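You operate a simulated robot arm through the tools that you are given. There is no shell and no other tool.

You are at the controls of a simulated robot arm. One attempt, no reset.

Task
Wind the orange cable in and seat its plug in the green cradle.
Fine: free the reel brake first, wind till the reel stops, then set the brake back on hold.

Only the result counts: the job must be done as asked and must still hold three seconds after the hand-in. Knocking over, shifting, dropping, spilling or breaking anything else fails it.

Robot
A 7-joint arm with a two-finger gripper, fixed in place. Base frame: the origin is at the foot of the arm, x ahead of it, y to its left, z up. Units: mm, rad, N and s.
With the tool pointing down near the work surface it reaches from about 340 to 720 mm from the base axis. Its first joint turns from -1.152 to 1.152 rad. Payload 2.45 kg.
Tool frame: the origin (TCP) lies between the finger pads and is the grasp point; the fingertips stand 26 mm ahead of it; z points along the fingers, y is the line along which they close. The gripper opens to 96 mm. The gripper's body begins 69 mm behind the TCP.
Orientation is that of the tool frame in the base frame, as a unit quaternion [w, x, y, z]. With the fingers straight down and closing along the base's y, the tool's x points along the base's -x, its y along +y and its z along -z.

Tools
- The arm moves only by the tool apply_moves. Its argument "deltas" is a list of rows, each an object (a shift or turn left out is 0, a gripper value left out holds the last) with "xyz": the shift along the tool's x, y, z in mm, a list of three; "rotation": the turn, a rotation vector about the tool's x, y, z in rad, a list of three; "jaw": the gripper command, from -1 (shut) to 1 (fully open), values between in proportion. In form: [{"xyz": [dx, dy, dz], "rotation": [ax, ay, az], "jaw": jaw}, ...]. A call has 1 to 20 rows; each row is the pose to reach, as a shift and turn from the pose commanded when the call began, along the tool's axes at that moment. Rows are played at 5 a second. More than 50 mm and 0.15 rad between two rows, or a gripper value outside its range, and nothing of the call is played. A pose out of reach is approached as far as the arm can. The call stops where the force on the tool passes 90 N (or 10 N more than at its start, if that is more) or the arm is blocked; 0.2 s more then pass. The fingers move at their own pace and stop on an object; they squeeze with about 32 N. The grip force told is the motor's: it shows also when the fingers shut on nothing. Time passes only in rows, and 0.2 s behind the last, so rows that repeat a pose let the fingers close. The reply holds the time, the measured pose of the TCP, the force on the tool along the base axes, the opening and the grip force, in the units named above and with some noise, with the torque about the TCP (base axes, N m) and any sound that the robot's microphone picked up.
- Cameras (640 x 400 px; columns grow to the right, rows downward): "scene" is fixed at [168.7, -399.8, 1412.4]; the picture's right is [0.71, -0.70, 0.00], its down [-0.47, -0.48, -0.74] and it looks along [0.52, 0.53, -0.67] (base axes); focal length 373 px, centre (320, 200). "wrist" rides on the gripper at [82, 3, -98] in the tool frame; the picture's right is [-0.04, 1.00, 0.00], its down [-0.73, -0.03, -0.68] and it looks along [-0.68, -0.03, 0.73] (tool axes); focal length 256 px, centre (320, 200). There is no depth. A picture from a camera that has moved, and an enlarged one, comes with that camera's place and axes in the base frame and with its lens.
- snapshot(camera): a new picture of that camera. It takes no simulated time.
- enlarge(camera, box): a new picture of the part [left, top, right, bottom] of that camera's present view, enlarged. It takes no simulated time.
- hand_in(): hands the job in; it is judged then, once.

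Places have to be worked out from the pictures, the camera data and where the tool is seen. Open the gripper and draw the arm clear of the work before you hand the job in, unless the task says otherwise.

The tools are called by a JSON object that holds its "api" and its "payload". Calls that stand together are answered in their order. apply_moves: Moves the arm, as the interface text tells. Its arguments: {"type":"object","properties":{"deltas":{"type":"array","items":{"type":"object","properties":{"xyz":{"type":"array","items":{"type":"number"}},"rotation":{"type":"array","items":{"type":"number"}},"jaw":{"type":"number"}}}}},"required":["deltas"]} The other tools are called the same way: snapshot (camera) takes a picture; enlarge (camera, box) takes an enlarged picture of a part of a camera's view; hand_in () hands the job in.

At the start:

```text
time: 0.0
ee_pos: [428.7, -90.5, 1106.8]
tcp_rot: [0.0, 0.001, 1.0, 0.0]
contact_force: [-0.3, 0.0, 0.4]
wrist_torque: [0.01, 0.03, 0.01]
gripper_width: 96.2
finger_force: 0.0
```

scene: 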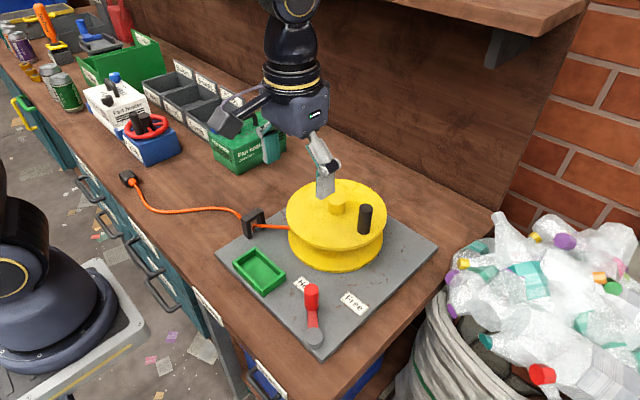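
wrist: 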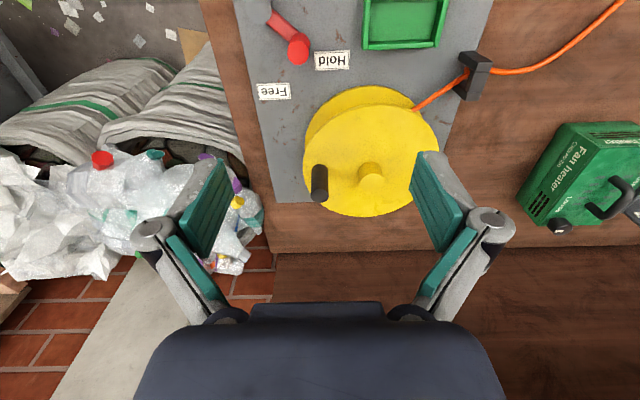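

I'll start by looking closer at the reel, brake lever, cradle and plug.

{"api": "enlarge", "payload": {"camera": "scene", "box": [210, 170, 450, 360]}}

{"api": "enlarge", "payload": {"camera": "scene", "box": [100, 140, 300, 265]}}

{"api": "enlarge", "payload": {"camera": "wrist", "box": [230, 0, 640, 256]}}

```text
2.11 times, centred on (330, 265) of scene
camera zoom: at [168.7, -399.8, 1412.4], right [0.71, -0.7, 0.0], down [-0.47, -0.48, -0.74], along [0.52, 0.53, -0.67], focal length 785 px, centre (299, 63)
```

zoom: 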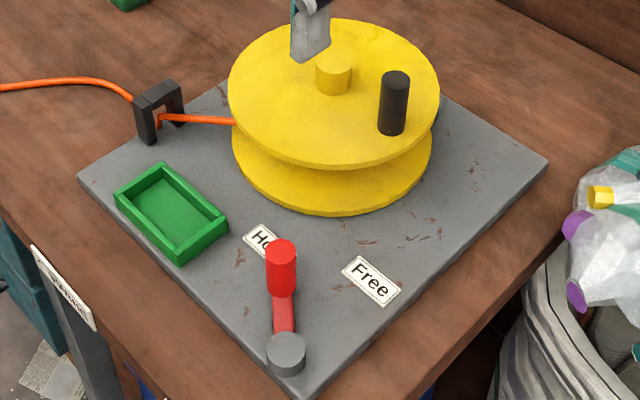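

```text
3.20 times, centred on (200, 202) of scene
camera zoom: at [168.7, -399.8, 1412.4], right [0.71, -0.7, 0.0], down [-0.47, -0.48, -0.74], along [0.52, 0.53, -0.67], focal length 1193 px, centre (704, 192)
```

zoom: 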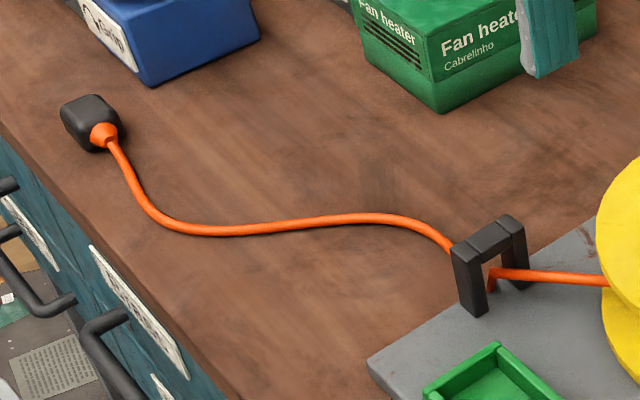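

```text
1.56 times, centred on (435, 128) of wrist
camera zoom: at [347.5, -88.9, 1203.5], right [0.04, 1.0, 0.0], down [0.73, -0.03, 0.68], along [0.68, -0.03, -0.73], focal length 400 px, centre (140, 312)
```

zoom: 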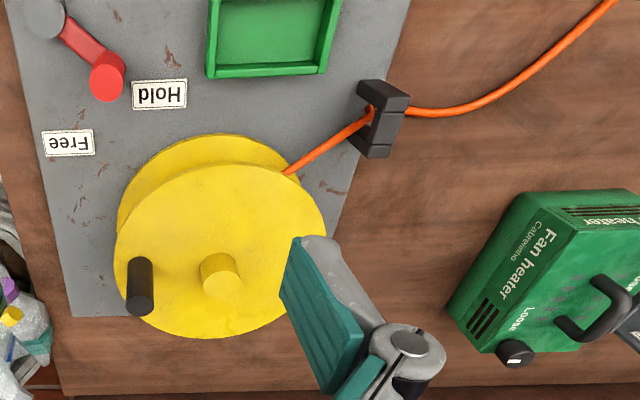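

The reel has a black crank handle, the red brake lever points at Hold, and the cradle sits near the guide. I'll zoom in for more precise measurements.

{"api": "enlarge", "payload": {"camera": "scene", "box": [280, 270, 392, 340]}}

{"api": "enlarge", "payload": {"camera": "scene", "box": [224, 190, 320, 250]}}

{"api": "enlarge", "payload": {"camera": "scene", "box": [272, 175, 400, 255]}}

{"api": "enlarge", "payload": {"camera": "scene", "box": [210, 240, 322, 310]}}

{"api": "enlarge", "payload": {"camera": "scene", "box": [104, 160, 168, 200]}}

```text
5.71 times, centred on (336, 305) of scene
camera zoom: at [168.7, -399.8, 1412.4], right [0.71, -0.7, 0.0], down [-0.47, -0.48, -0.74], along [0.52, 0.53, -0.67], focal length 2131 px, centre (229, -400)
```

zoom: 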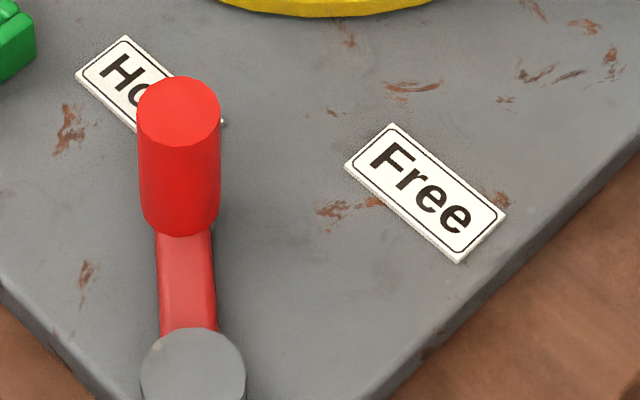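

```text
6.67 times, centred on (272, 220) of scene
camera zoom: at [168.7, -399.8, 1412.4], right [0.71, -0.7, 0.0], down [-0.47, -0.48, -0.74], along [0.52, 0.53, -0.67], focal length 2486 px, centre (640, 67)
```

zoom: 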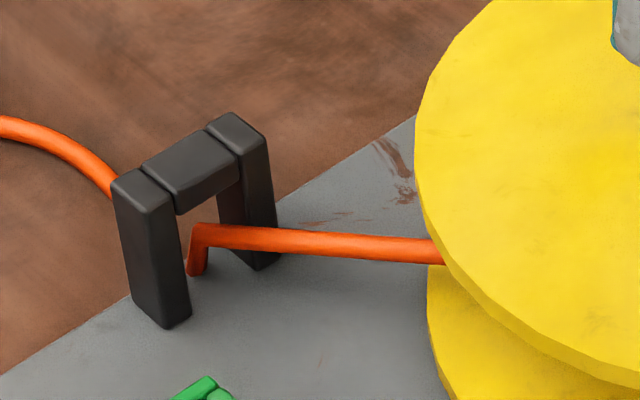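

```text
5.00 times, centred on (336, 215) of scene
camera zoom: at [168.7, -399.8, 1412.4], right [0.71, -0.7, 0.0], down [-0.47, -0.48, -0.74], along [0.52, 0.53, -0.67], focal length 1864 px, centre (240, 125)
```

zoom: 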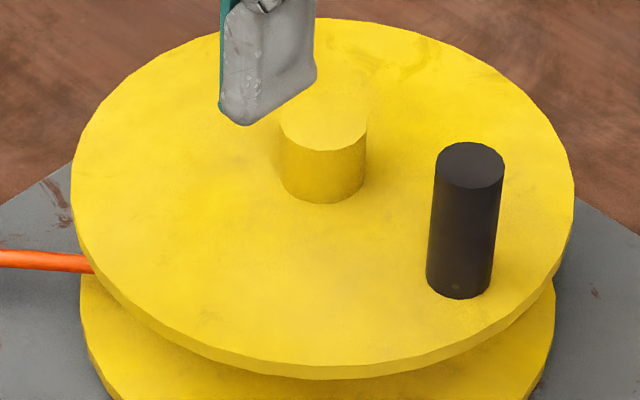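

```text
5.71 times, centred on (266, 275) of scene
camera zoom: at [168.7, -399.8, 1412.4], right [0.71, -0.7, 0.0], down [-0.47, -0.48, -0.74], along [0.52, 0.53, -0.67], focal length 2131 px, centre (629, -229)
```

zoom: 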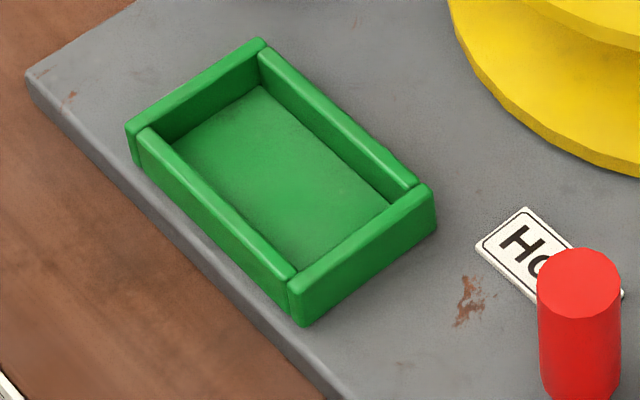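

```text
10.00 times, centred on (136, 180) of scene
camera zoom: at [168.7, -399.8, 1412.4], right [0.71, -0.7, 0.0], down [-0.47, -0.48, -0.74], along [0.52, 0.53, -0.67], focal length 3729 px, centre (2160, 400)
```

zoom: 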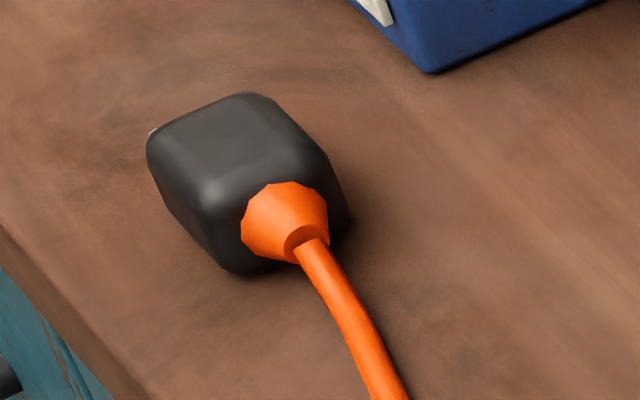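

Triangulating both views, the plate is at about z≈800. I put the brake pivot near (385,-165), the red knob near (419,-123, z 820–869), the reel hub near (585,-25), the crank near (582,-100), and the cradle near (405,15). I'll move above the red knob at a safe height and check alignment.

{"api": "apply_moves", "payload": {"deltas": [{"xyz": [5, -16, 40], "jaw": 1}, {"xyz": [10, -32.5, 80]}, {"xyz": [10, -32.5, 120]}, {"xyz": [10, -32.5, 157]}, {"xyz": [10, -32.5, 157]}]}}

{"api": "snapshot", "payload": {"camera": "scene"}}

{"api": "snapshot", "payload": {"camera": "wrist"}}

```text
time: 1.2
ee_pos: [421.6, -128.0, 951.8]
tcp_rot: [0.0, 0.0, 1.0, -0.001]
contact_force: [0.1, 0.3, 0.1]
wrist_torque: [0.01, -0.02, 0.01]
gripper_width: 96.0
finger_force: 0.1
```

```text
taken
```

scene: 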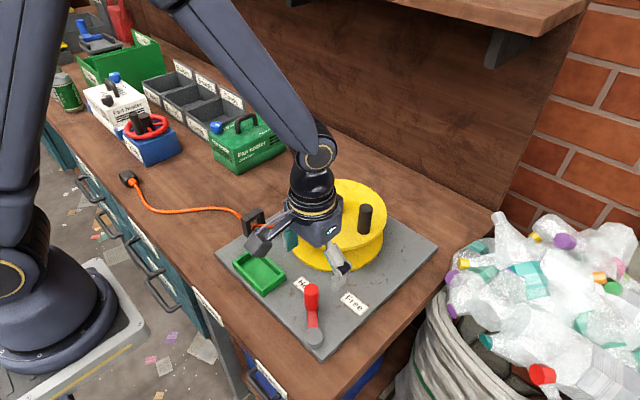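

```text
taken
camera wrist: at [340.3, -125.9, 1048.5], right [0.04, 1.0, 0.0], down [0.73, -0.03, 0.68], along [0.68, -0.03, -0.73], focal length 256 px, centre (320, 200)
```

wrist: 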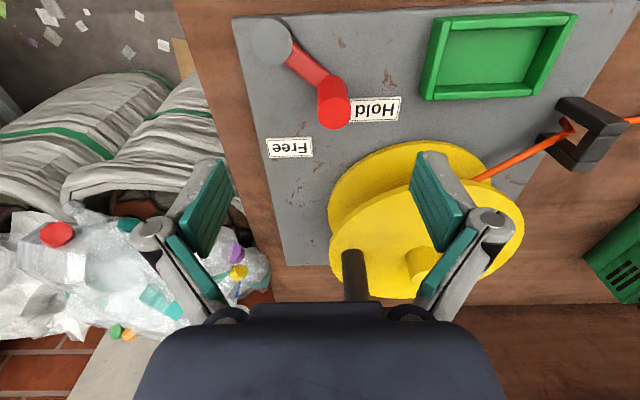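

I'll enlarge the lever area in both views to triangulate the knob more precisely.

{"api": "enlarge", "payload": {"camera": "wrist", "box": [230, 0, 430, 125]}}

{"api": "enlarge", "payload": {"camera": "scene", "box": [240, 200, 400, 300]}}

{"api": "enlarge", "payload": {"camera": "wrist", "box": [400, 0, 640, 150]}}

{"api": "enlarge", "payload": {"camera": "wrist", "box": [300, 120, 540, 270]}}

```text
3.20 times, centred on (330, 62) of wrist
camera zoom: at [340.3, -125.9, 1048.5], right [0.04, 1.0, 0.0], down [0.73, -0.03, 0.68], along [0.68, -0.03, -0.73], focal length 819 px, centre (288, 640)
```

zoom: 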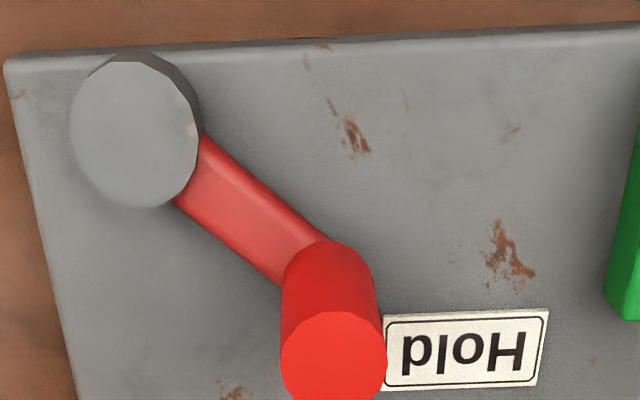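

```text
4.00 times, centred on (320, 250) of scene
camera zoom: at [168.7, -399.8, 1412.4], right [0.71, -0.7, 0.0], down [-0.47, -0.48, -0.74], along [0.52, 0.53, -0.67], focal length 1491 px, centre (320, 0)
```

zoom: 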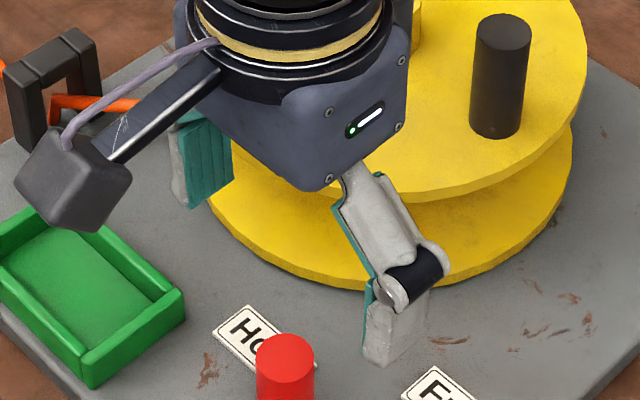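

```text
2.67 times, centred on (520, 75) of wrist
camera zoom: at [340.3, -125.9, 1048.5], right [0.04, 1.0, 0.0], down [0.73, -0.03, 0.68], along [0.68, -0.03, -0.73], focal length 683 px, centre (-213, 533)
```

zoom: 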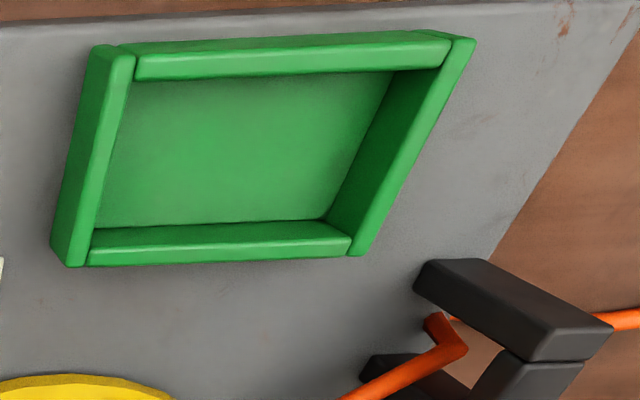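

```text
2.67 times, centred on (420, 195) of wrist
camera zoom: at [340.3, -125.9, 1048.5], right [0.04, 1.0, 0.0], down [0.73, -0.03, 0.68], along [0.68, -0.03, -0.73], focal length 683 px, centre (53, 213)
```

zoom: 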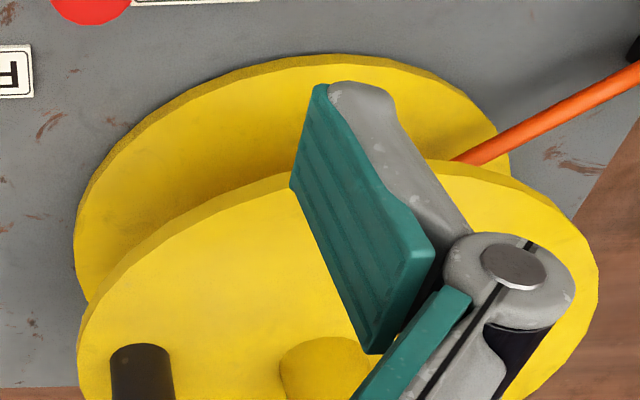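

The knob's top is triangulated at about (422.5, -119, 863) and the pivot at (384,-165,819). I'll shift to centre over the knob and check whether the pose readings repeat.

{"api": "apply_moves", "payload": {"deltas": [{"xyz": [-1, 8.5, 15]}, {"xyz": [-1, 8.5, 25]}, {"xyz": [-1, 8.5, 25]}]}}

{"api": "apply_moves", "payload": {"deltas": [{"xyz": [0, 0, 0]}]}}

{"api": "apply_moves", "payload": {"deltas": [{"xyz": [0, 0, 0]}]}}

{"api": "enlarge", "payload": {"camera": "scene", "box": [240, 220, 400, 320]}}

{"api": "snapshot", "payload": {"camera": "wrist"}}

```text
time: 2.0
ee_pos: [423.1, -117.2, 925.6]
tcp_rot: [0.0, 0.0, 1.0, 0.0]
contact_force: [0.5, 0.1, -0.1]
wrist_torque: [0.0, 0.0, -0.01]
gripper_width: 96.1
finger_force: 0.0
```

```text
time: 2.4
ee_pos: [422.8, -118.0, 925.6]
tcp_rot: [0.0, 0.001, 1.0, 0.0]
contact_force: [-0.7, 0.4, 0.1]
wrist_torque: [0.0, 0.01, -0.02]
gripper_width: 95.8
finger_force: 0.0
```

```text
time: 2.8
ee_pos: [422.2, -116.4, 924.9]
tcp_rot: [0.0, 0.001, 1.0, 0.0]
contact_force: [-0.6, -0.5, 0.6]
wrist_torque: [0.02, 0.0, 0.03]
gripper_width: 96.0
finger_force: 0.1
```

```text
4.00 times, centred on (320, 270) of scene
camera zoom: at [168.7, -399.8, 1412.4], right [0.71, -0.7, 0.0], down [-0.47, -0.48, -0.74], along [0.52, 0.53, -0.67], focal length 1491 px, centre (320, -80)
```

zoom: 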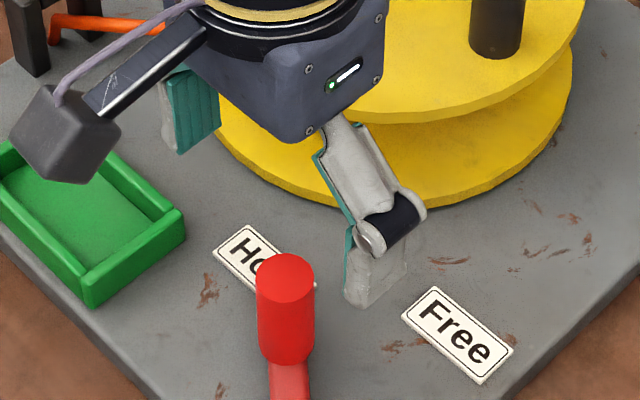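

```text
taken
camera wrist: at [341.4, -115.2, 1021.9], right [0.04, 1.0, 0.0], down [0.73, -0.03, 0.68], along [0.68, -0.03, -0.73], focal length 256 px, centre (320, 200)
```

wrist: 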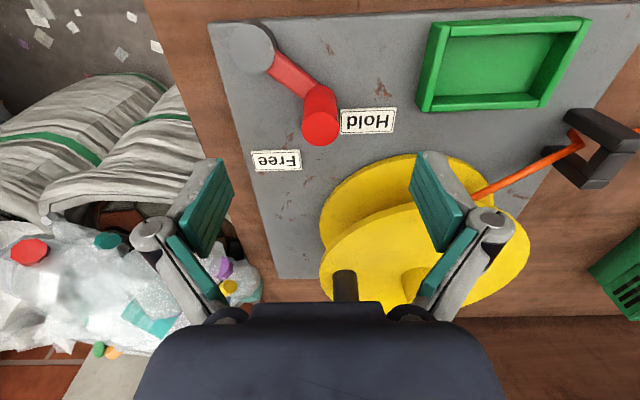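

The knob stands between the open fingers at TCP ≈ (422.7,-117.3,925). I'll descend to z≈850 and close on the red knob.

{"api": "apply_moves", "payload": {"deltas": [{"xyz": [0, -1.5, 25]}, {"xyz": [0, -1.5, 50]}, {"xyz": [0, -1.5, 75]}, {"xyz": [0, -1.5, 75]}]}}

{"api": "enlarge", "payload": {"camera": "scene", "box": [240, 220, 400, 320]}}

{"api": "snapshot", "payload": {"camera": "wrist"}}

```text
time: 3.8
ee_pos: [419.9, -116.3, 849.9]
tcp_rot: [0.0, 0.0, 1.0, 0.0]
contact_force: [-1.0, -0.2, -0.6]
wrist_torque: [-0.02, -0.02, 0.02]
gripper_width: 96.1
finger_force: 0.0
```

```text
4.00 times, centred on (320, 270) of scene
camera zoom: at [168.7, -399.8, 1412.4], right [0.71, -0.7, 0.0], down [-0.47, -0.48, -0.74], along [0.52, 0.53, -0.67], focal length 1491 px, centre (320, -80)
```

zoom: 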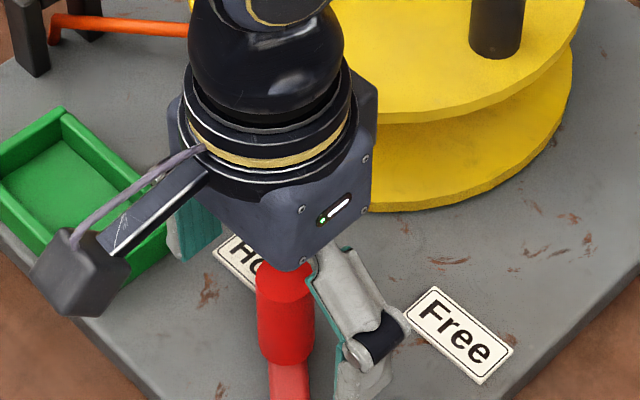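

```text
taken
camera wrist: at [338.6, -113.9, 946.1], right [0.04, 1.0, 0.0], down [0.73, -0.03, 0.68], along [0.68, -0.03, -0.73], focal length 256 px, centre (320, 200)
```

wrist: 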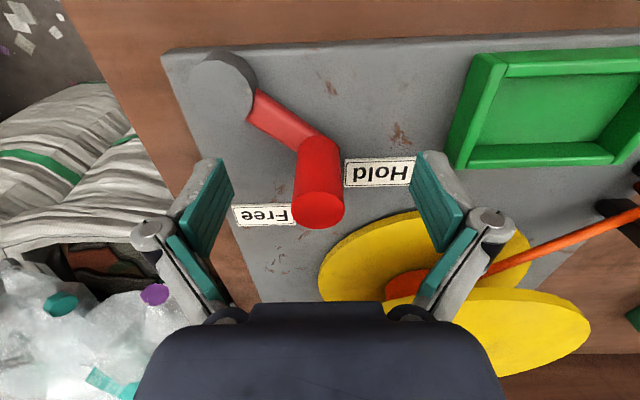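

The knob sits between the pads with the TCP about 2 mm off in y. I'll nudge over and close on it.

{"api": "apply_moves", "payload": {"deltas": [{"xyz": [-1, -2, 0], "jaw": 0.2}, {"xyz": [-1, -2, 0], "jaw": -0.2}, {"xyz": [-1, -2, 0], "jaw": -0.6}, {"xyz": [-1, -2, 0], "jaw": -0.6}, {"xyz": [-1, -2, 0], "jaw": -0.6}, {"xyz": [-1, -2, 0], "jaw": -0.6}]}}

{"api": "snapshot", "payload": {"camera": "wrist"}}

```text
time: 5.2
ee_pos: [422.1, -117.8, 849.7]
tcp_rot: [0.0, -0.001, 1.0, -0.001]
contact_force: [2.9, 4.4, -0.8]
wrist_torque: [0.12, 0.05, -0.03]
gripper_width: 25.3
finger_force: 44.3
```

```text
taken
camera wrist: at [340.3, -115.7, 946.2], right [0.04, 1.0, 0.0], down [0.73, -0.03, 0.68], along [0.68, -0.03, -0.73], focal length 256 px, centre (320, 200)
```

wrist: 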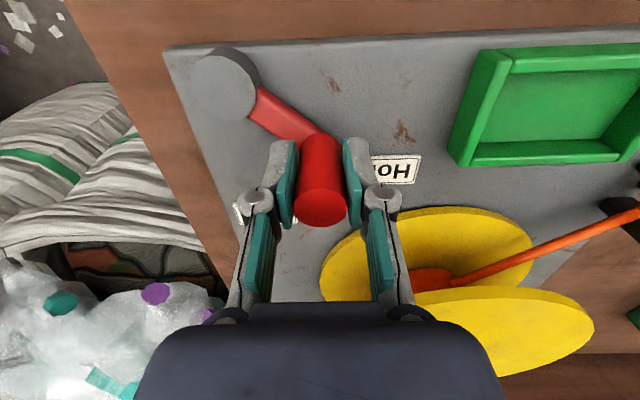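

The knob is gripped at 25.3 mm. I'll swing the lever along its arc around the pivot toward Free, turning the tool with it, and stop halfway to check.

{"api": "apply_moves", "payload": {"deltas": [{"xyz": [-4.6, -4.1, 0], "rotation": [0, 0, 0.1]}, {"xyz": [-8.1, -8.0, 0], "rotation": [0, 0, 0.188]}, {"xyz": [-11.3, -12.2, 0], "rotation": [0, 0, 0.276]}, {"xyz": [-14.2, -16.7, 0], "rotation": [0, 0, 0.363]}, {"xyz": [-16.6, -21.4, 0], "rotation": [0, 0, 0.45]}, {"xyz": [-16.6, -21.4, 0], "rotation": [0, 0, 0.45]}]}}

{"api": "snapshot", "payload": {"camera": "wrist"}}

{"api": "enlarge", "payload": {"camera": "scene", "box": [240, 240, 400, 340]}}

```text
time: 6.6
ee_pos: [437.8, -139.1, 848.5]
tcp_rot: [0.001, 0.223, 0.975, 0.001]
contact_force: [15.4, 11.8, 2.7]
wrist_torque: [0.53, 0.02, -0.31]
gripper_width: 25.3
finger_force: 44.8
```

```text
taken
camera wrist: at [367.0, -102.2, 946.1], right [0.47, 0.88, 0.0], down [0.65, -0.35, 0.68], along [0.6, -0.32, -0.73], focal length 256 px, centre (320, 200)
```

wrist: 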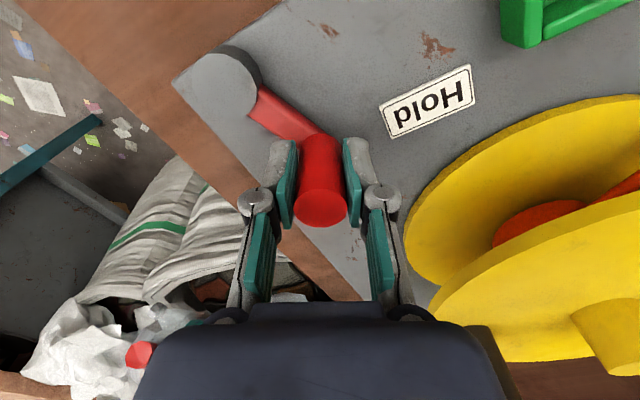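

```text
4.00 times, centred on (320, 290) of scene
camera zoom: at [169.0, -399.5, 1412.4], right [0.71, -0.7, 0.0], down [-0.47, -0.48, -0.74], along [0.52, 0.53, -0.67], focal length 1491 px, centre (320, -160)
```

zoom: 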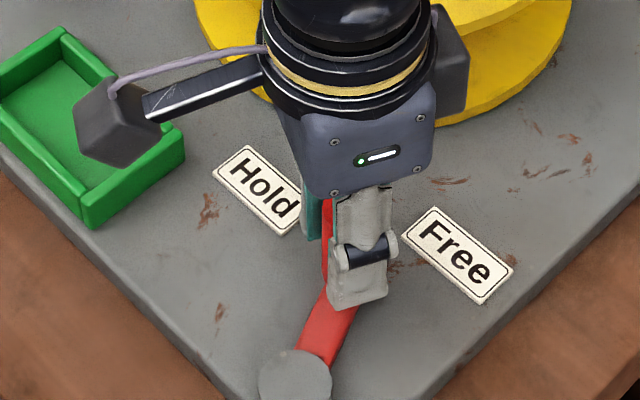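

The lever is moving freely and is at about 25°, halfway. I'll continue the arc to point at the Free label (~0°).

{"api": "apply_moves", "payload": {"deltas": [{"xyz": [-3.93, -3.54, 0], "rotation": [0, 0, 0.087]}, {"xyz": [-7.55, -7.34, 0], "rotation": [0, 0, 0.175]}, {"xyz": [-10.89, -11.5, 0], "rotation": [0, 0, 0.262]}, {"xyz": [-13.78, -15.88, 0], "rotation": [0, 0, 0.349]}, {"xyz": [-16.27, -20.56, 0], "rotation": [0, 0, 0.436]}, {"xyz": [-16.27, -20.56, 0], "rotation": [0, 0, 0.436]}]}}

{"api": "snapshot", "payload": {"camera": "wrist"}}

{"api": "enlarge", "payload": {"camera": "scene", "box": [240, 240, 400, 340]}}

```text
time: 8.0
ee_pos: [444.2, -162.4, 848.4]
tcp_rot: [-0.001, 0.427, 0.904, 0.002]
contact_force: [20.2, 23.9, 2.8]
wrist_torque: [0.4, -0.49, 0.32]
gripper_width: 25.7
finger_force: 44.7
```

```text
taken
camera wrist: at [395.1, -98.6, 946.5], right [0.8, 0.6, 0.0], down [0.44, -0.59, 0.68], along [0.41, -0.54, -0.74], focal length 256 px, centre (320, 200)
```

wrist: 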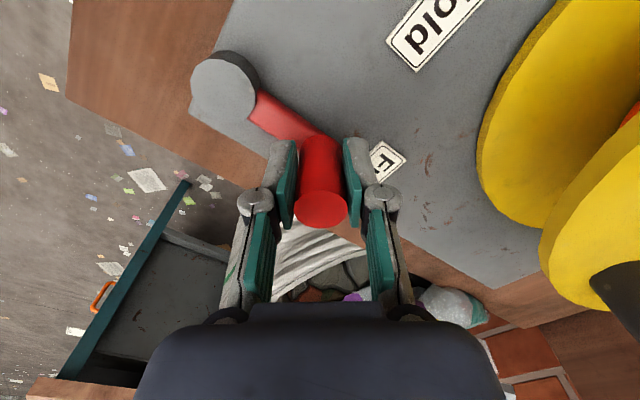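

```text
4.00 times, centred on (320, 290) of scene
camera zoom: at [169.2, -399.2, 1412.5], right [0.71, -0.7, 0.0], down [-0.47, -0.48, -0.74], along [0.52, 0.53, -0.67], focal length 1491 px, centre (320, -160)
```

zoom: 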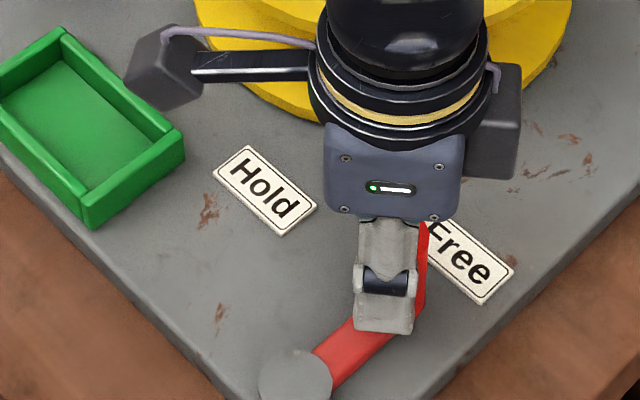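

The lever is now at about 3° with ~24 N of tangential resistance. I'll push a few degrees further to see whether it's at its stop or still moving.

{"api": "apply_moves", "payload": {"deltas": [{"xyz": [-1.6, -1.4, 0], "rotation": [0, 0, 0.035]}, {"xyz": [-3.16, -2.77, 0], "rotation": [0, 0, 0.07]}, {"xyz": [-5.45, -5.03, 0], "rotation": [0, 0, 0.12]}, {"xyz": [-5.45, -5.03, 0], "rotation": [0, 0, 0.12]}]}}

{"api": "enlarge", "payload": {"camera": "scene", "box": [240, 240, 400, 340]}}

```text
time: 9.0
ee_pos: [444.9, -163.6, 848.1]
tcp_rot: [-0.002, 0.475, 0.88, 0.006]
contact_force: [22.2, 47.3, 15.4]
wrist_torque: [1.25, -0.62, 0.28]
gripper_width: 25.7
finger_force: 45.3
```

```text
4.00 times, centred on (320, 290) of scene
camera zoom: at [169.0, -398.6, 1412.7], right [0.71, -0.7, 0.0], down [-0.47, -0.48, -0.74], along [0.52, 0.53, -0.67], focal length 1491 px, centre (320, -160)
```

zoom: 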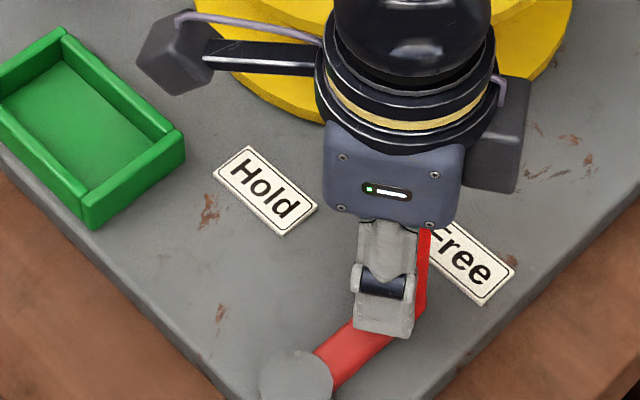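

The lever is firmly against its Free stop (47 N with no more travel). I'll relax the push, open the fingers, and rise clear to look.

{"api": "apply_moves", "payload": {"deltas": [{"xyz": [7.2, 5.0, 0], "rotation": [0, 0, -0.12]}, {"xyz": [7.2, 5.0, 0], "rotation": [0, 0, -0.12], "jaw": -0.2}, {"xyz": [7.2, 5.0, 0], "rotation": [0, 0, -0.12], "jaw": 0.1}, {"xyz": [7.2, 5.0, 0], "rotation": [0, 0, -0.12], "jaw": 0.1}]}}

{"api": "apply_moves", "payload": {"deltas": [{"xyz": [0, 0, -30]}, {"xyz": [0, 0, -65]}, {"xyz": [0, 0, -100]}, {"xyz": [0, 0, -140]}, {"xyz": [0, 0, -160]}]}}

{"api": "snapshot", "payload": {"camera": "scene"}}

{"api": "snapshot", "payload": {"camera": "wrist"}}

```text
time: 10.0
ee_pos: [442.3, -165.3, 849.2]
tcp_rot: [0.0, 0.428, 0.904, 0.0]
contact_force: [-0.6, -1.1, -0.1]
wrist_torque: [0.0, -0.02, 0.0]
gripper_width: 53.0
finger_force: 0.1
```

```text
time: 11.2
ee_pos: [442.5, -161.9, 1008.8]
tcp_rot: [-0.001, 0.428, 0.904, 0.0]
contact_force: [-0.3, 0.9, 0.8]
wrist_torque: [0.0, -0.01, -0.01]
gripper_width: 52.7
finger_force: 0.0
```

```text
taken
```

scene: 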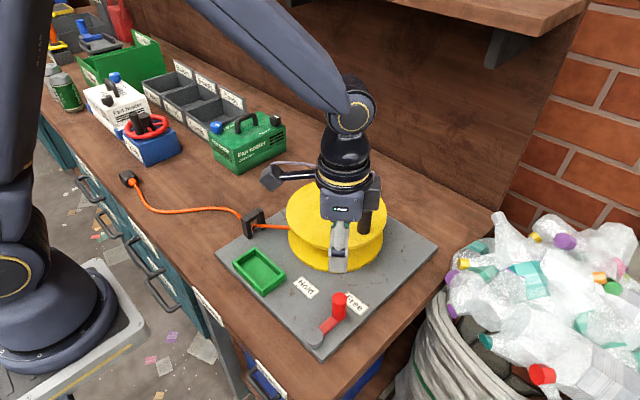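

```text
taken
camera wrist: at [393.6, -98.4, 1105.8], right [0.8, 0.6, 0.0], down [0.44, -0.59, 0.68], along [0.41, -0.54, -0.73], focal length 256 px, centre (320, 200)
```

wrist: 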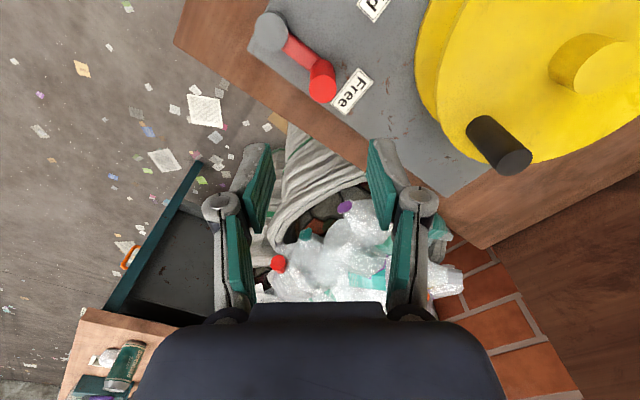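

Brake is free. Now I'll measure the crank handle and reel hub from this view and the scene view.

{"api": "enlarge", "payload": {"camera": "wrist", "box": [400, 0, 640, 200]}}

{"api": "enlarge", "payload": {"camera": "scene", "box": [272, 175, 400, 255]}}

{"api": "enlarge", "payload": {"camera": "scene", "box": [280, 270, 392, 340]}}

```text
2.00 times, centred on (520, 100) of wrist
camera zoom: at [393.6, -98.4, 1105.8], right [0.8, 0.6, 0.0], down [0.44, -0.59, 0.68], along [0.41, -0.54, -0.73], focal length 512 px, centre (-80, 400)
```

zoom: 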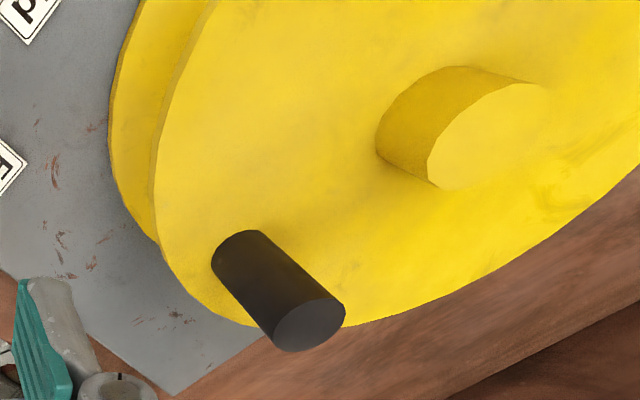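

```text
5.00 times, centred on (336, 215) of scene
camera zoom: at [168.7, -399.8, 1412.4], right [0.71, -0.7, 0.0], down [-0.47, -0.48, -0.74], along [0.52, 0.53, -0.67], focal length 1864 px, centre (240, 125)
```

zoom: 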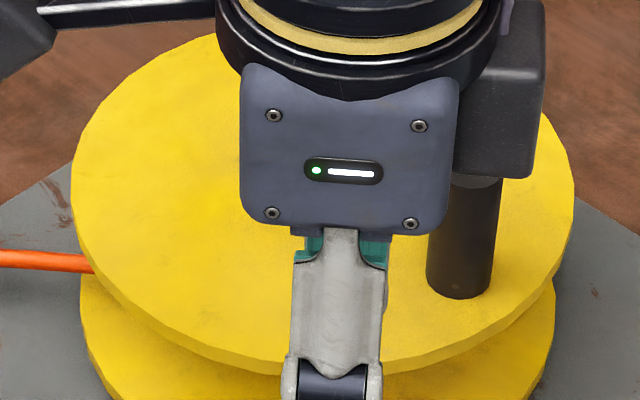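

```text
5.71 times, centred on (336, 305) of scene
camera zoom: at [168.7, -399.8, 1412.4], right [0.71, -0.7, 0.0], down [-0.47, -0.48, -0.74], along [0.52, 0.53, -0.67], focal length 2131 px, centre (229, -400)
```

zoom: 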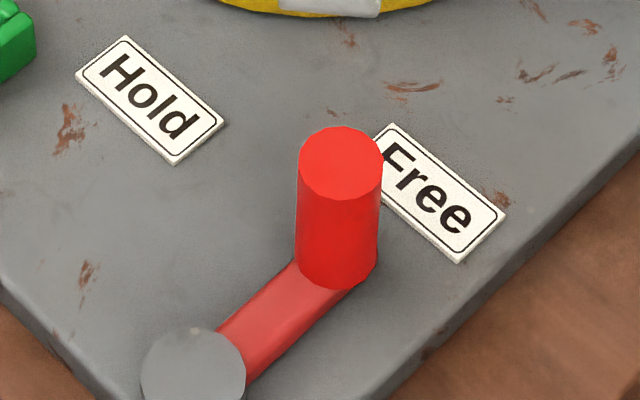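

The lever now points at Free. The handle comes out at about (584,-99), z≈878–937, with the hub centre at about (585,-24), giving a crank radius near 75 mm. I'll move above the handle, turn the tool back to neutral yaw, and set the jaw to ~60 mm so the inner finger clears the hub.

{"api": "apply_moves", "payload": {"deltas": [{"xyz": [-5.1, 18.7, 0], "rotation": [0, 0, -0.11], "jaw": 0.25}, {"xyz": [-10.2, 37.4, 0], "rotation": [0, 0, -0.22]}, {"xyz": [-15.3, 56, 0], "rotation": [0, 0, -0.33]}, {"xyz": [-20.4, 74.7, 0], "rotation": [0, 0, -0.44]}, {"xyz": [-25.6, 93.4, 0], "rotation": [0, 0, -0.55]}, {"xyz": [-30.7, 112, 0], "rotation": [0, 0, -0.66]}, {"xyz": [-35.8, 130.7, 0], "rotation": [0, 0, -0.77]}, {"xyz": [-40.9, 149.4, 0], "rotation": [0, 0, -0.886]}, {"xyz": [-40.9, 149.4, 0], "rotation": [0, 0, -0.886]}]}}

{"api": "snapshot", "payload": {"camera": "wrist"}}

{"api": "snapshot", "payload": {"camera": "scene"}}

```text
time: 13.2
ee_pos: [583.2, -100.5, 1010.9]
tcp_rot: [0.0, -0.001, 1.0, 0.0]
contact_force: [0.3, 0.9, -0.5]
wrist_torque: [0.01, 0.02, 0.0]
gripper_width: 60.0
finger_force: 0.0
```

```text
taken
camera wrist: at [502.6, -98.4, 1106.4], right [0.04, 1.0, 0.0], down [0.73, -0.03, 0.68], along [0.68, -0.03, -0.73], focal length 256 px, centre (320, 200)
```

wrist: 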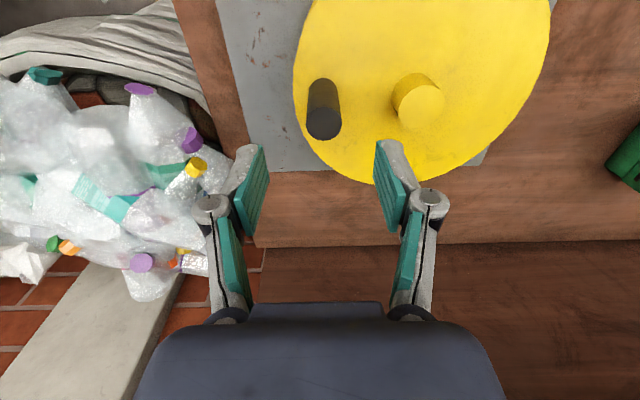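

```text
taken
```

scene: 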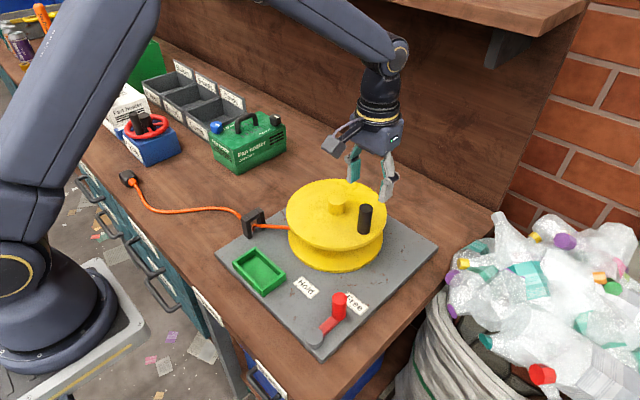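

The handle re-measures to about (585,-100), nearly under the TCP. I'll descend to z≈915 so the fingertips stay ~10 mm above the disk.

{"api": "apply_moves", "payload": {"deltas": [{"xyz": [-1.5, 0.5, 25]}, {"xyz": [-1.5, 0.5, 50]}, {"xyz": [-1.5, 0.5, 75]}, {"xyz": [-1.5, 0.5, 95]}, {"xyz": [-1.5, 0.5, 95]}]}}

{"api": "snapshot", "payload": {"camera": "wrist"}}

{"api": "enlarge", "payload": {"camera": "scene", "box": [280, 150, 440, 250]}}

```text
time: 14.4
ee_pos: [585.8, -99.7, 914.6]
tcp_rot: [-0.001, 0.001, 1.0, -0.001]
contact_force: [-0.2, -0.5, -0.5]
wrist_torque: [0.02, 0.0, 0.0]
gripper_width: 60.0
finger_force: 0.1
```

```text
taken
camera wrist: at [504.6, -98.3, 1011.3], right [0.04, 1.0, 0.0], down [0.73, -0.03, 0.68], along [0.68, -0.03, -0.73], focal length 256 px, centre (320, 200)
```

wrist: 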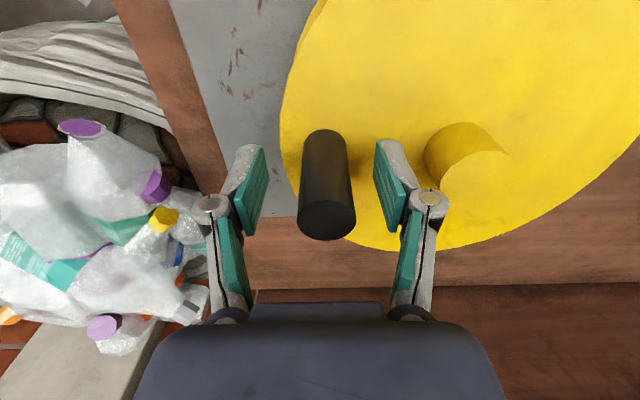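

```text
4.00 times, centred on (360, 200) of scene
camera zoom: at [168.7, -399.8, 1412.4], right [0.71, -0.7, 0.0], down [-0.47, -0.48, -0.74], along [0.52, 0.53, -0.67], focal length 1491 px, centre (160, 200)
```

zoom: 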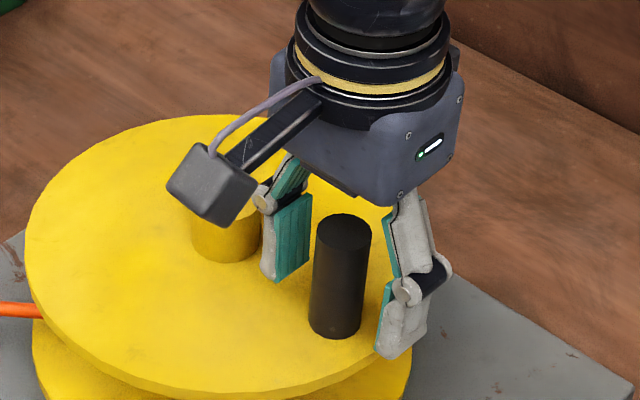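

The handle is centred between the pads with the fingertips just above the disk. Closing on it.

{"api": "apply_moves", "payload": {"deltas": [{"xyz": [0, 0, 0], "jaw": -0.2}, {"xyz": [0, 0, 0], "jaw": -0.6}, {"xyz": [0, 0, 0], "jaw": -0.6}, {"xyz": [0, 0, 0], "jaw": -0.6}]}}

{"api": "snapshot", "payload": {"camera": "wrist"}}

```text
time: 15.4
ee_pos: [585.6, -98.1, 915.3]
tcp_rot: [0.0, -0.002, 1.0, 0.002]
contact_force: [0.2, 15.8, 2.2]
wrist_torque: [0.49, 0.07, 0.01]
gripper_width: 26.1
finger_force: 41.0
```

```text
taken
camera wrist: at [505.0, -96.1, 1011.7], right [0.04, 1.0, 0.0], down [0.73, -0.03, 0.68], along [0.68, -0.02, -0.73], focal length 256 px, centre (320, 200)
```

wrist: 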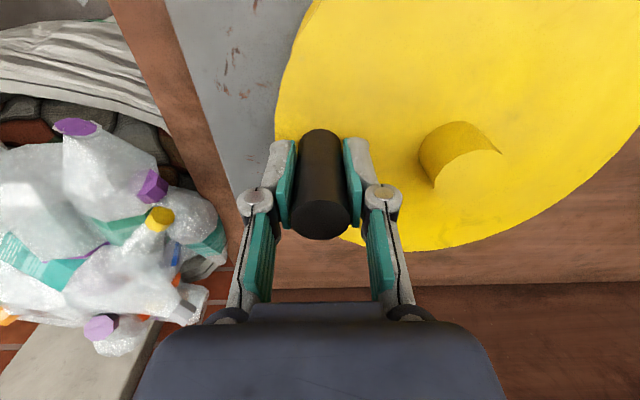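

Gripped at 26.1 mm. The cable enters the drum with the hub on its left, so counter-clockwise (from above) should wind in. I'll test a 20° arc that way and check force, sound and the cable.

{"api": "apply_moves", "payload": {"deltas": [{"xyz": [-6.5, 1.8, 0]}, {"xyz": [-13.0, 2.6, 0]}, {"xyz": [-19.4, 4.1, 0]}, {"xyz": [-25.7, 6.0, 0]}, {"xyz": [-25.7, 6.0, 0]}]}}

{"api": "snapshot", "payload": {"camera": "scene"}}

{"api": "enlarge", "payload": {"camera": "scene", "box": [100, 140, 300, 265]}}

```text
time: 16.6
ee_pos: [612.0, -95.1, 913.9]
tcp_rot: [0.0, 0.0, 1.0, -0.001]
contact_force: [-7.4, 8.5, 4.9]
wrist_torque: [0.12, 0.72, 0.32]
gripper_width: 25.9
finger_force: 45.2
```

```text
taken
```

scene: 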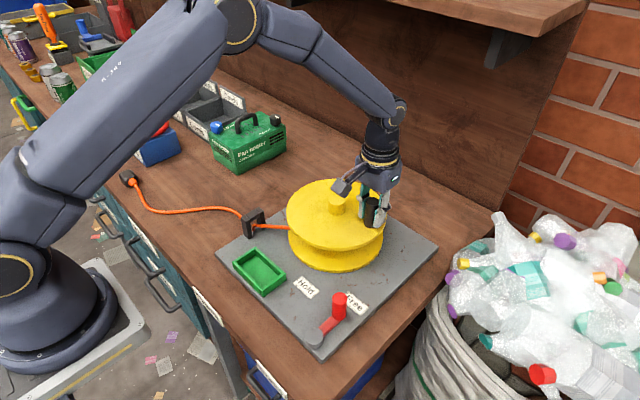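

```text
3.20 times, centred on (200, 202) of scene
camera zoom: at [168.5, -399.6, 1412.5], right [0.71, -0.7, 0.0], down [-0.47, -0.48, -0.74], along [0.52, 0.53, -0.67], focal length 1193 px, centre (704, 192)
```

zoom: 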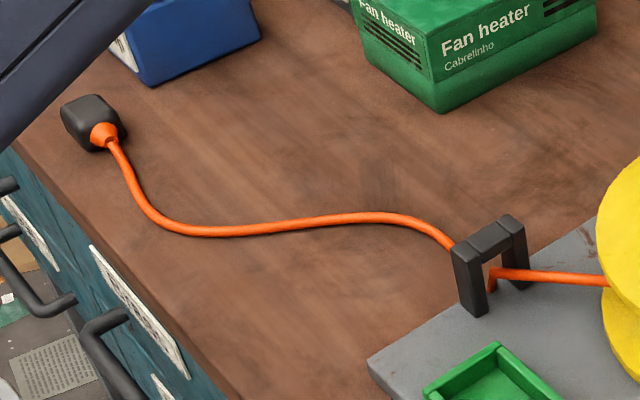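

The cable looks unchanged so far. I'll check whether the handle and reel really turned.

{"api": "enlarge", "payload": {"camera": "scene", "box": [280, 150, 440, 250]}}

{"api": "snapshot", "payload": {"camera": "wrist"}}

```text
4.00 times, centred on (360, 200) of scene
camera zoom: at [168.5, -399.6, 1412.5], right [0.71, -0.7, 0.0], down [-0.47, -0.48, -0.74], along [0.52, 0.53, -0.67], focal length 1491 px, centre (160, 200)
```

zoom: 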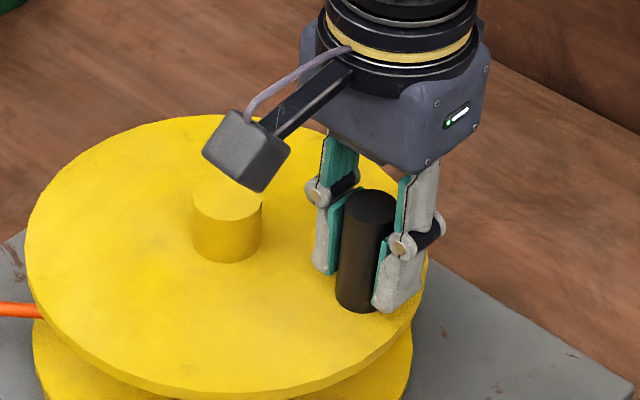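

```text
taken
camera wrist: at [529.9, -93.0, 1011.3], right [0.04, 1.0, 0.0], down [0.73, -0.03, 0.68], along [0.68, -0.03, -0.73], focal length 256 px, centre (320, 200)
```

wrist: 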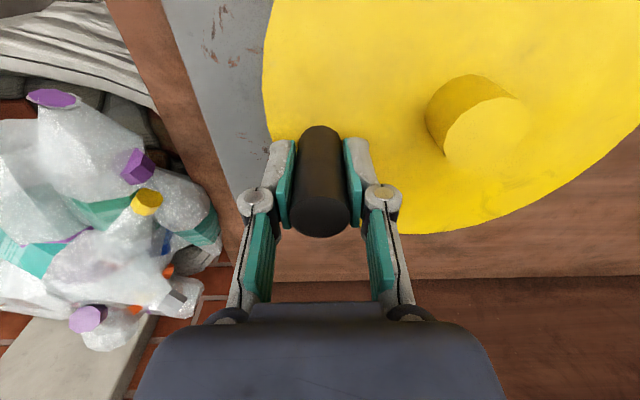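

The handle and reel did turn about 20° with little resistance. I'll continue counter-clockwise another 80° and check whether the cable shortens.

{"api": "apply_moves", "payload": {"deltas": [{"xyz": [-11.9, 5.6, 0]}, {"xyz": [-22.7, 13.1, 0]}, {"xyz": [-32.0, 22.4, 0]}, {"xyz": [-39.6, 33.2, 0]}, {"xyz": [-45.1, 45.1, 0]}, {"xyz": [-48.5, 57.8, 0]}, {"xyz": [-49.7, 70.9, 0]}, {"xyz": [-48.5, 84.1, 0]}, {"xyz": [-48.5, 84.1, 0]}]}}

{"api": "snapshot", "payload": {"camera": "scene"}}

{"api": "snapshot", "payload": {"camera": "wrist"}}

```text
time: 18.6
ee_pos: [661.2, -12.3, 914.6]
tcp_rot: [0.0, 0.0, 1.0, 0.0]
contact_force: [-1.2, 0.2, -0.6]
wrist_torque: [-0.02, 0.0, 0.0]
gripper_width: 19.3
finger_force: 0.0
```

```text
taken
```

scene: 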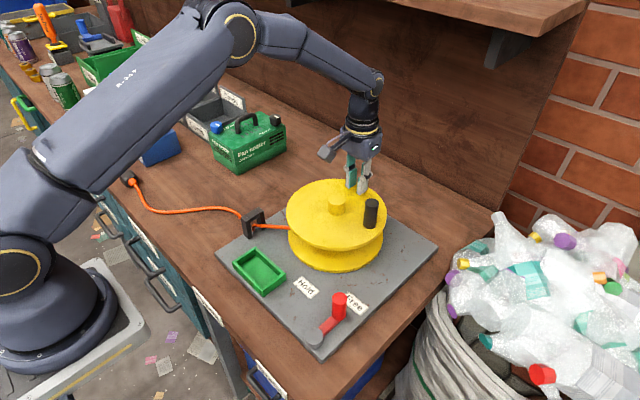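

```text
taken
camera wrist: at [579.7, -9.7, 1012.1], right [0.04, 1.0, 0.0], down [0.73, -0.03, 0.68], along [0.68, -0.03, -0.73], focal length 256 px, centre (320, 200)
```

wrist: 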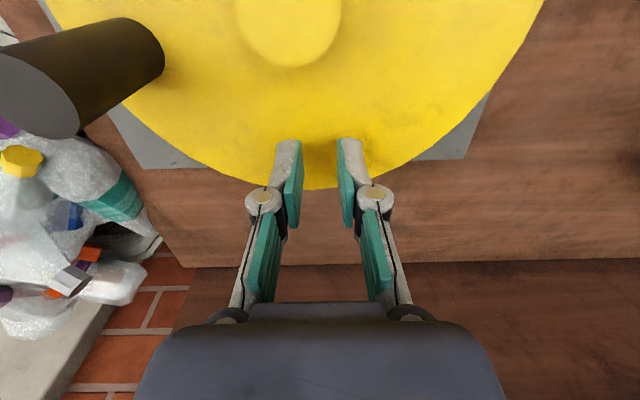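

The handle slipped out of the fingers: the reel stopped after about 20° in this direction, and the cable never moved. I'll look closely at how the cable enters the drum before choosing a direction again.

{"api": "enlarge", "payload": {"camera": "scene", "box": [272, 175, 400, 255]}}

{"api": "enlarge", "payload": {"camera": "scene", "box": [224, 190, 320, 250]}}

```text
5.00 times, centred on (336, 215) of scene
camera zoom: at [168.7, -399.8, 1412.4], right [0.71, -0.7, 0.0], down [-0.47, -0.48, -0.74], along [0.52, 0.53, -0.67], focal length 1864 px, centre (240, 125)
```

zoom: 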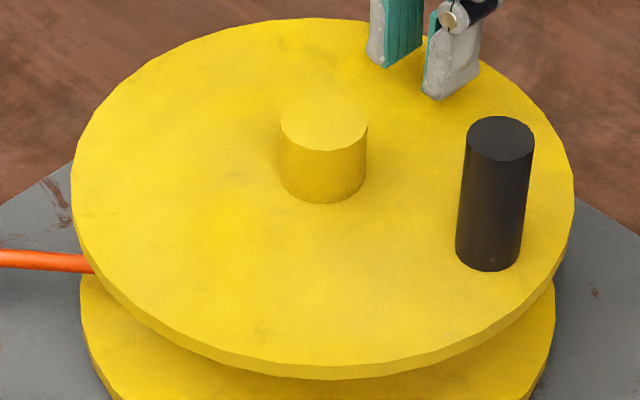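

```text
6.67 times, centred on (272, 220) of scene
camera zoom: at [168.7, -399.8, 1412.4], right [0.71, -0.7, 0.0], down [-0.47, -0.48, -0.74], along [0.52, 0.53, -0.67], focal length 2486 px, centre (640, 67)
```

zoom: 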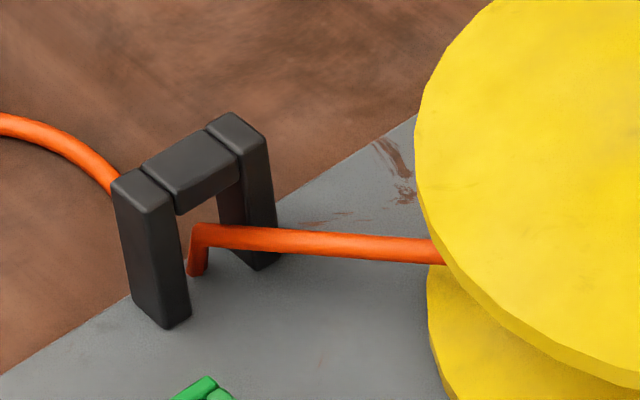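

The handle now sits near (602,-99), about 14° from its start. I'll raise the arm and move to the front of the reel for a low view into the gap, to see which side of the drum the cable wraps.

{"api": "apply_moves", "payload": {"deltas": [{"xyz": [0, 0, -35], "jaw": -0.5}, {"xyz": [0, 0, -70]}, {"xyz": [0, 0, -105]}, {"xyz": [35, -15, -105]}, {"xyz": [75, -30, -105]}, {"xyz": [115, -45, -105]}, {"xyz": [155, -60, -105]}, {"xyz": [190, -70, -105]}, {"xyz": [215, -78, -105]}, {"xyz": [215, -78, -105]}]}}

{"api": "apply_moves", "payload": {"deltas": [{"xyz": [0, 0, 15], "rotation": [0, -0.1, 0]}, {"xyz": [0, 0, 30], "rotation": [0, -0.2, 0]}, {"xyz": [0, 0, 50], "rotation": [0, -0.3, 0]}, {"xyz": [0, 0, 80], "rotation": [0, -0.4, 0]}, {"xyz": [0, 0, 110], "rotation": [0, -0.4, 0]}, {"xyz": [0, 0, 130], "rotation": [0, -0.4, 0]}, {"xyz": [0, 0, 130], "rotation": [0, -0.4, 0]}]}}

{"api": "snapshot", "payload": {"camera": "wrist"}}

{"api": "snapshot", "payload": {"camera": "scene"}}

```text
time: 20.8
ee_pos: [442.0, -87.8, 1019.5]
tcp_rot: [0.0, 0.0, 1.0, 0.0]
contact_force: [-0.2, -0.3, 0.6]
wrist_torque: [0.04, -0.02, -0.03]
gripper_width: 23.9
finger_force: 0.1
```

```text
time: 22.4
ee_pos: [444.2, -87.4, 888.4]
tcp_rot: [0.199, 0.001, 0.98, -0.001]
contact_force: [0.5, 0.1, -0.1]
wrist_torque: [0.02, -0.02, 0.02]
gripper_width: 24.1
finger_force: 0.0
```

```text
taken
camera wrist: at [331.4, -85.0, 946.8], right [0.04, 1.0, 0.02], down [0.41, -0.03, 0.91], along [0.91, -0.03, -0.41], focal length 256 px, centre (320, 200)
```

wrist: 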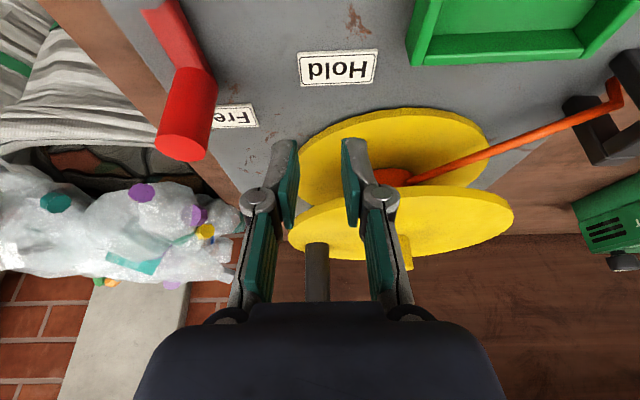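

```text
taken
```

scene: 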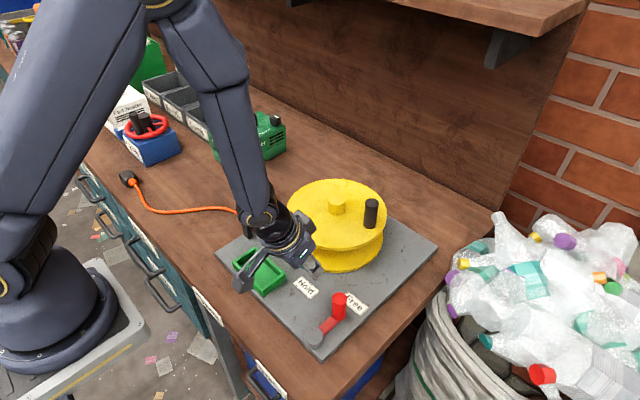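

{"api": "enlarge", "payload": {"camera": "wrist", "box": [320, 80, 640, 280]}}

{"api": "enlarge", "payload": {"camera": "wrist", "box": [350, 130, 510, 230]}}

```text
2.00 times, centred on (480, 180) of wrist
camera zoom: at [331.4, -85.0, 946.8], right [0.04, 1.0, 0.02], down [0.41, -0.03, 0.91], along [0.91, -0.03, -0.41], focal length 512 px, centre (0, 240)
```

zoom: 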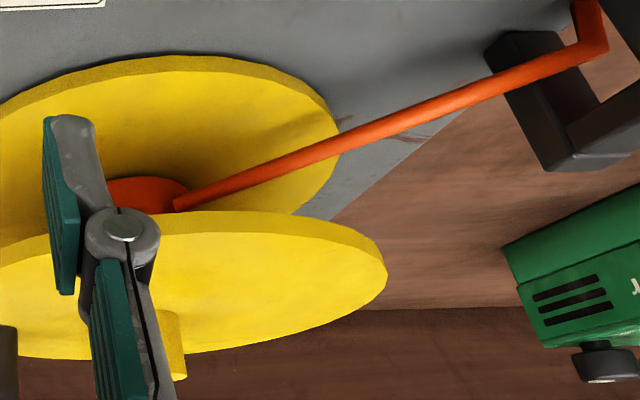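

```text
4.00 times, centred on (430, 180) of wrist
camera zoom: at [331.4, -85.0, 946.8], right [0.04, 1.0, 0.02], down [0.41, -0.03, 0.91], along [0.91, -0.03, -0.41], focal length 1024 px, centre (-120, 280)
```

zoom: 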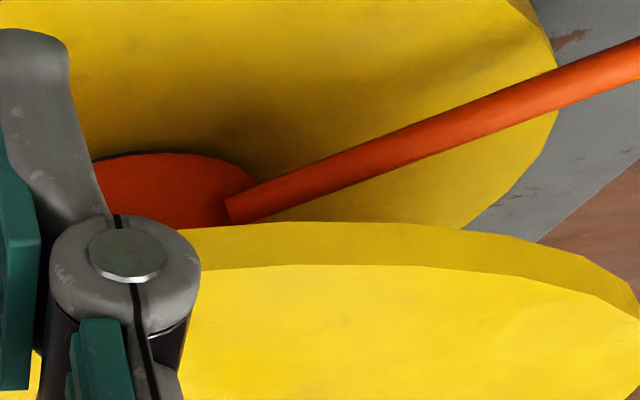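

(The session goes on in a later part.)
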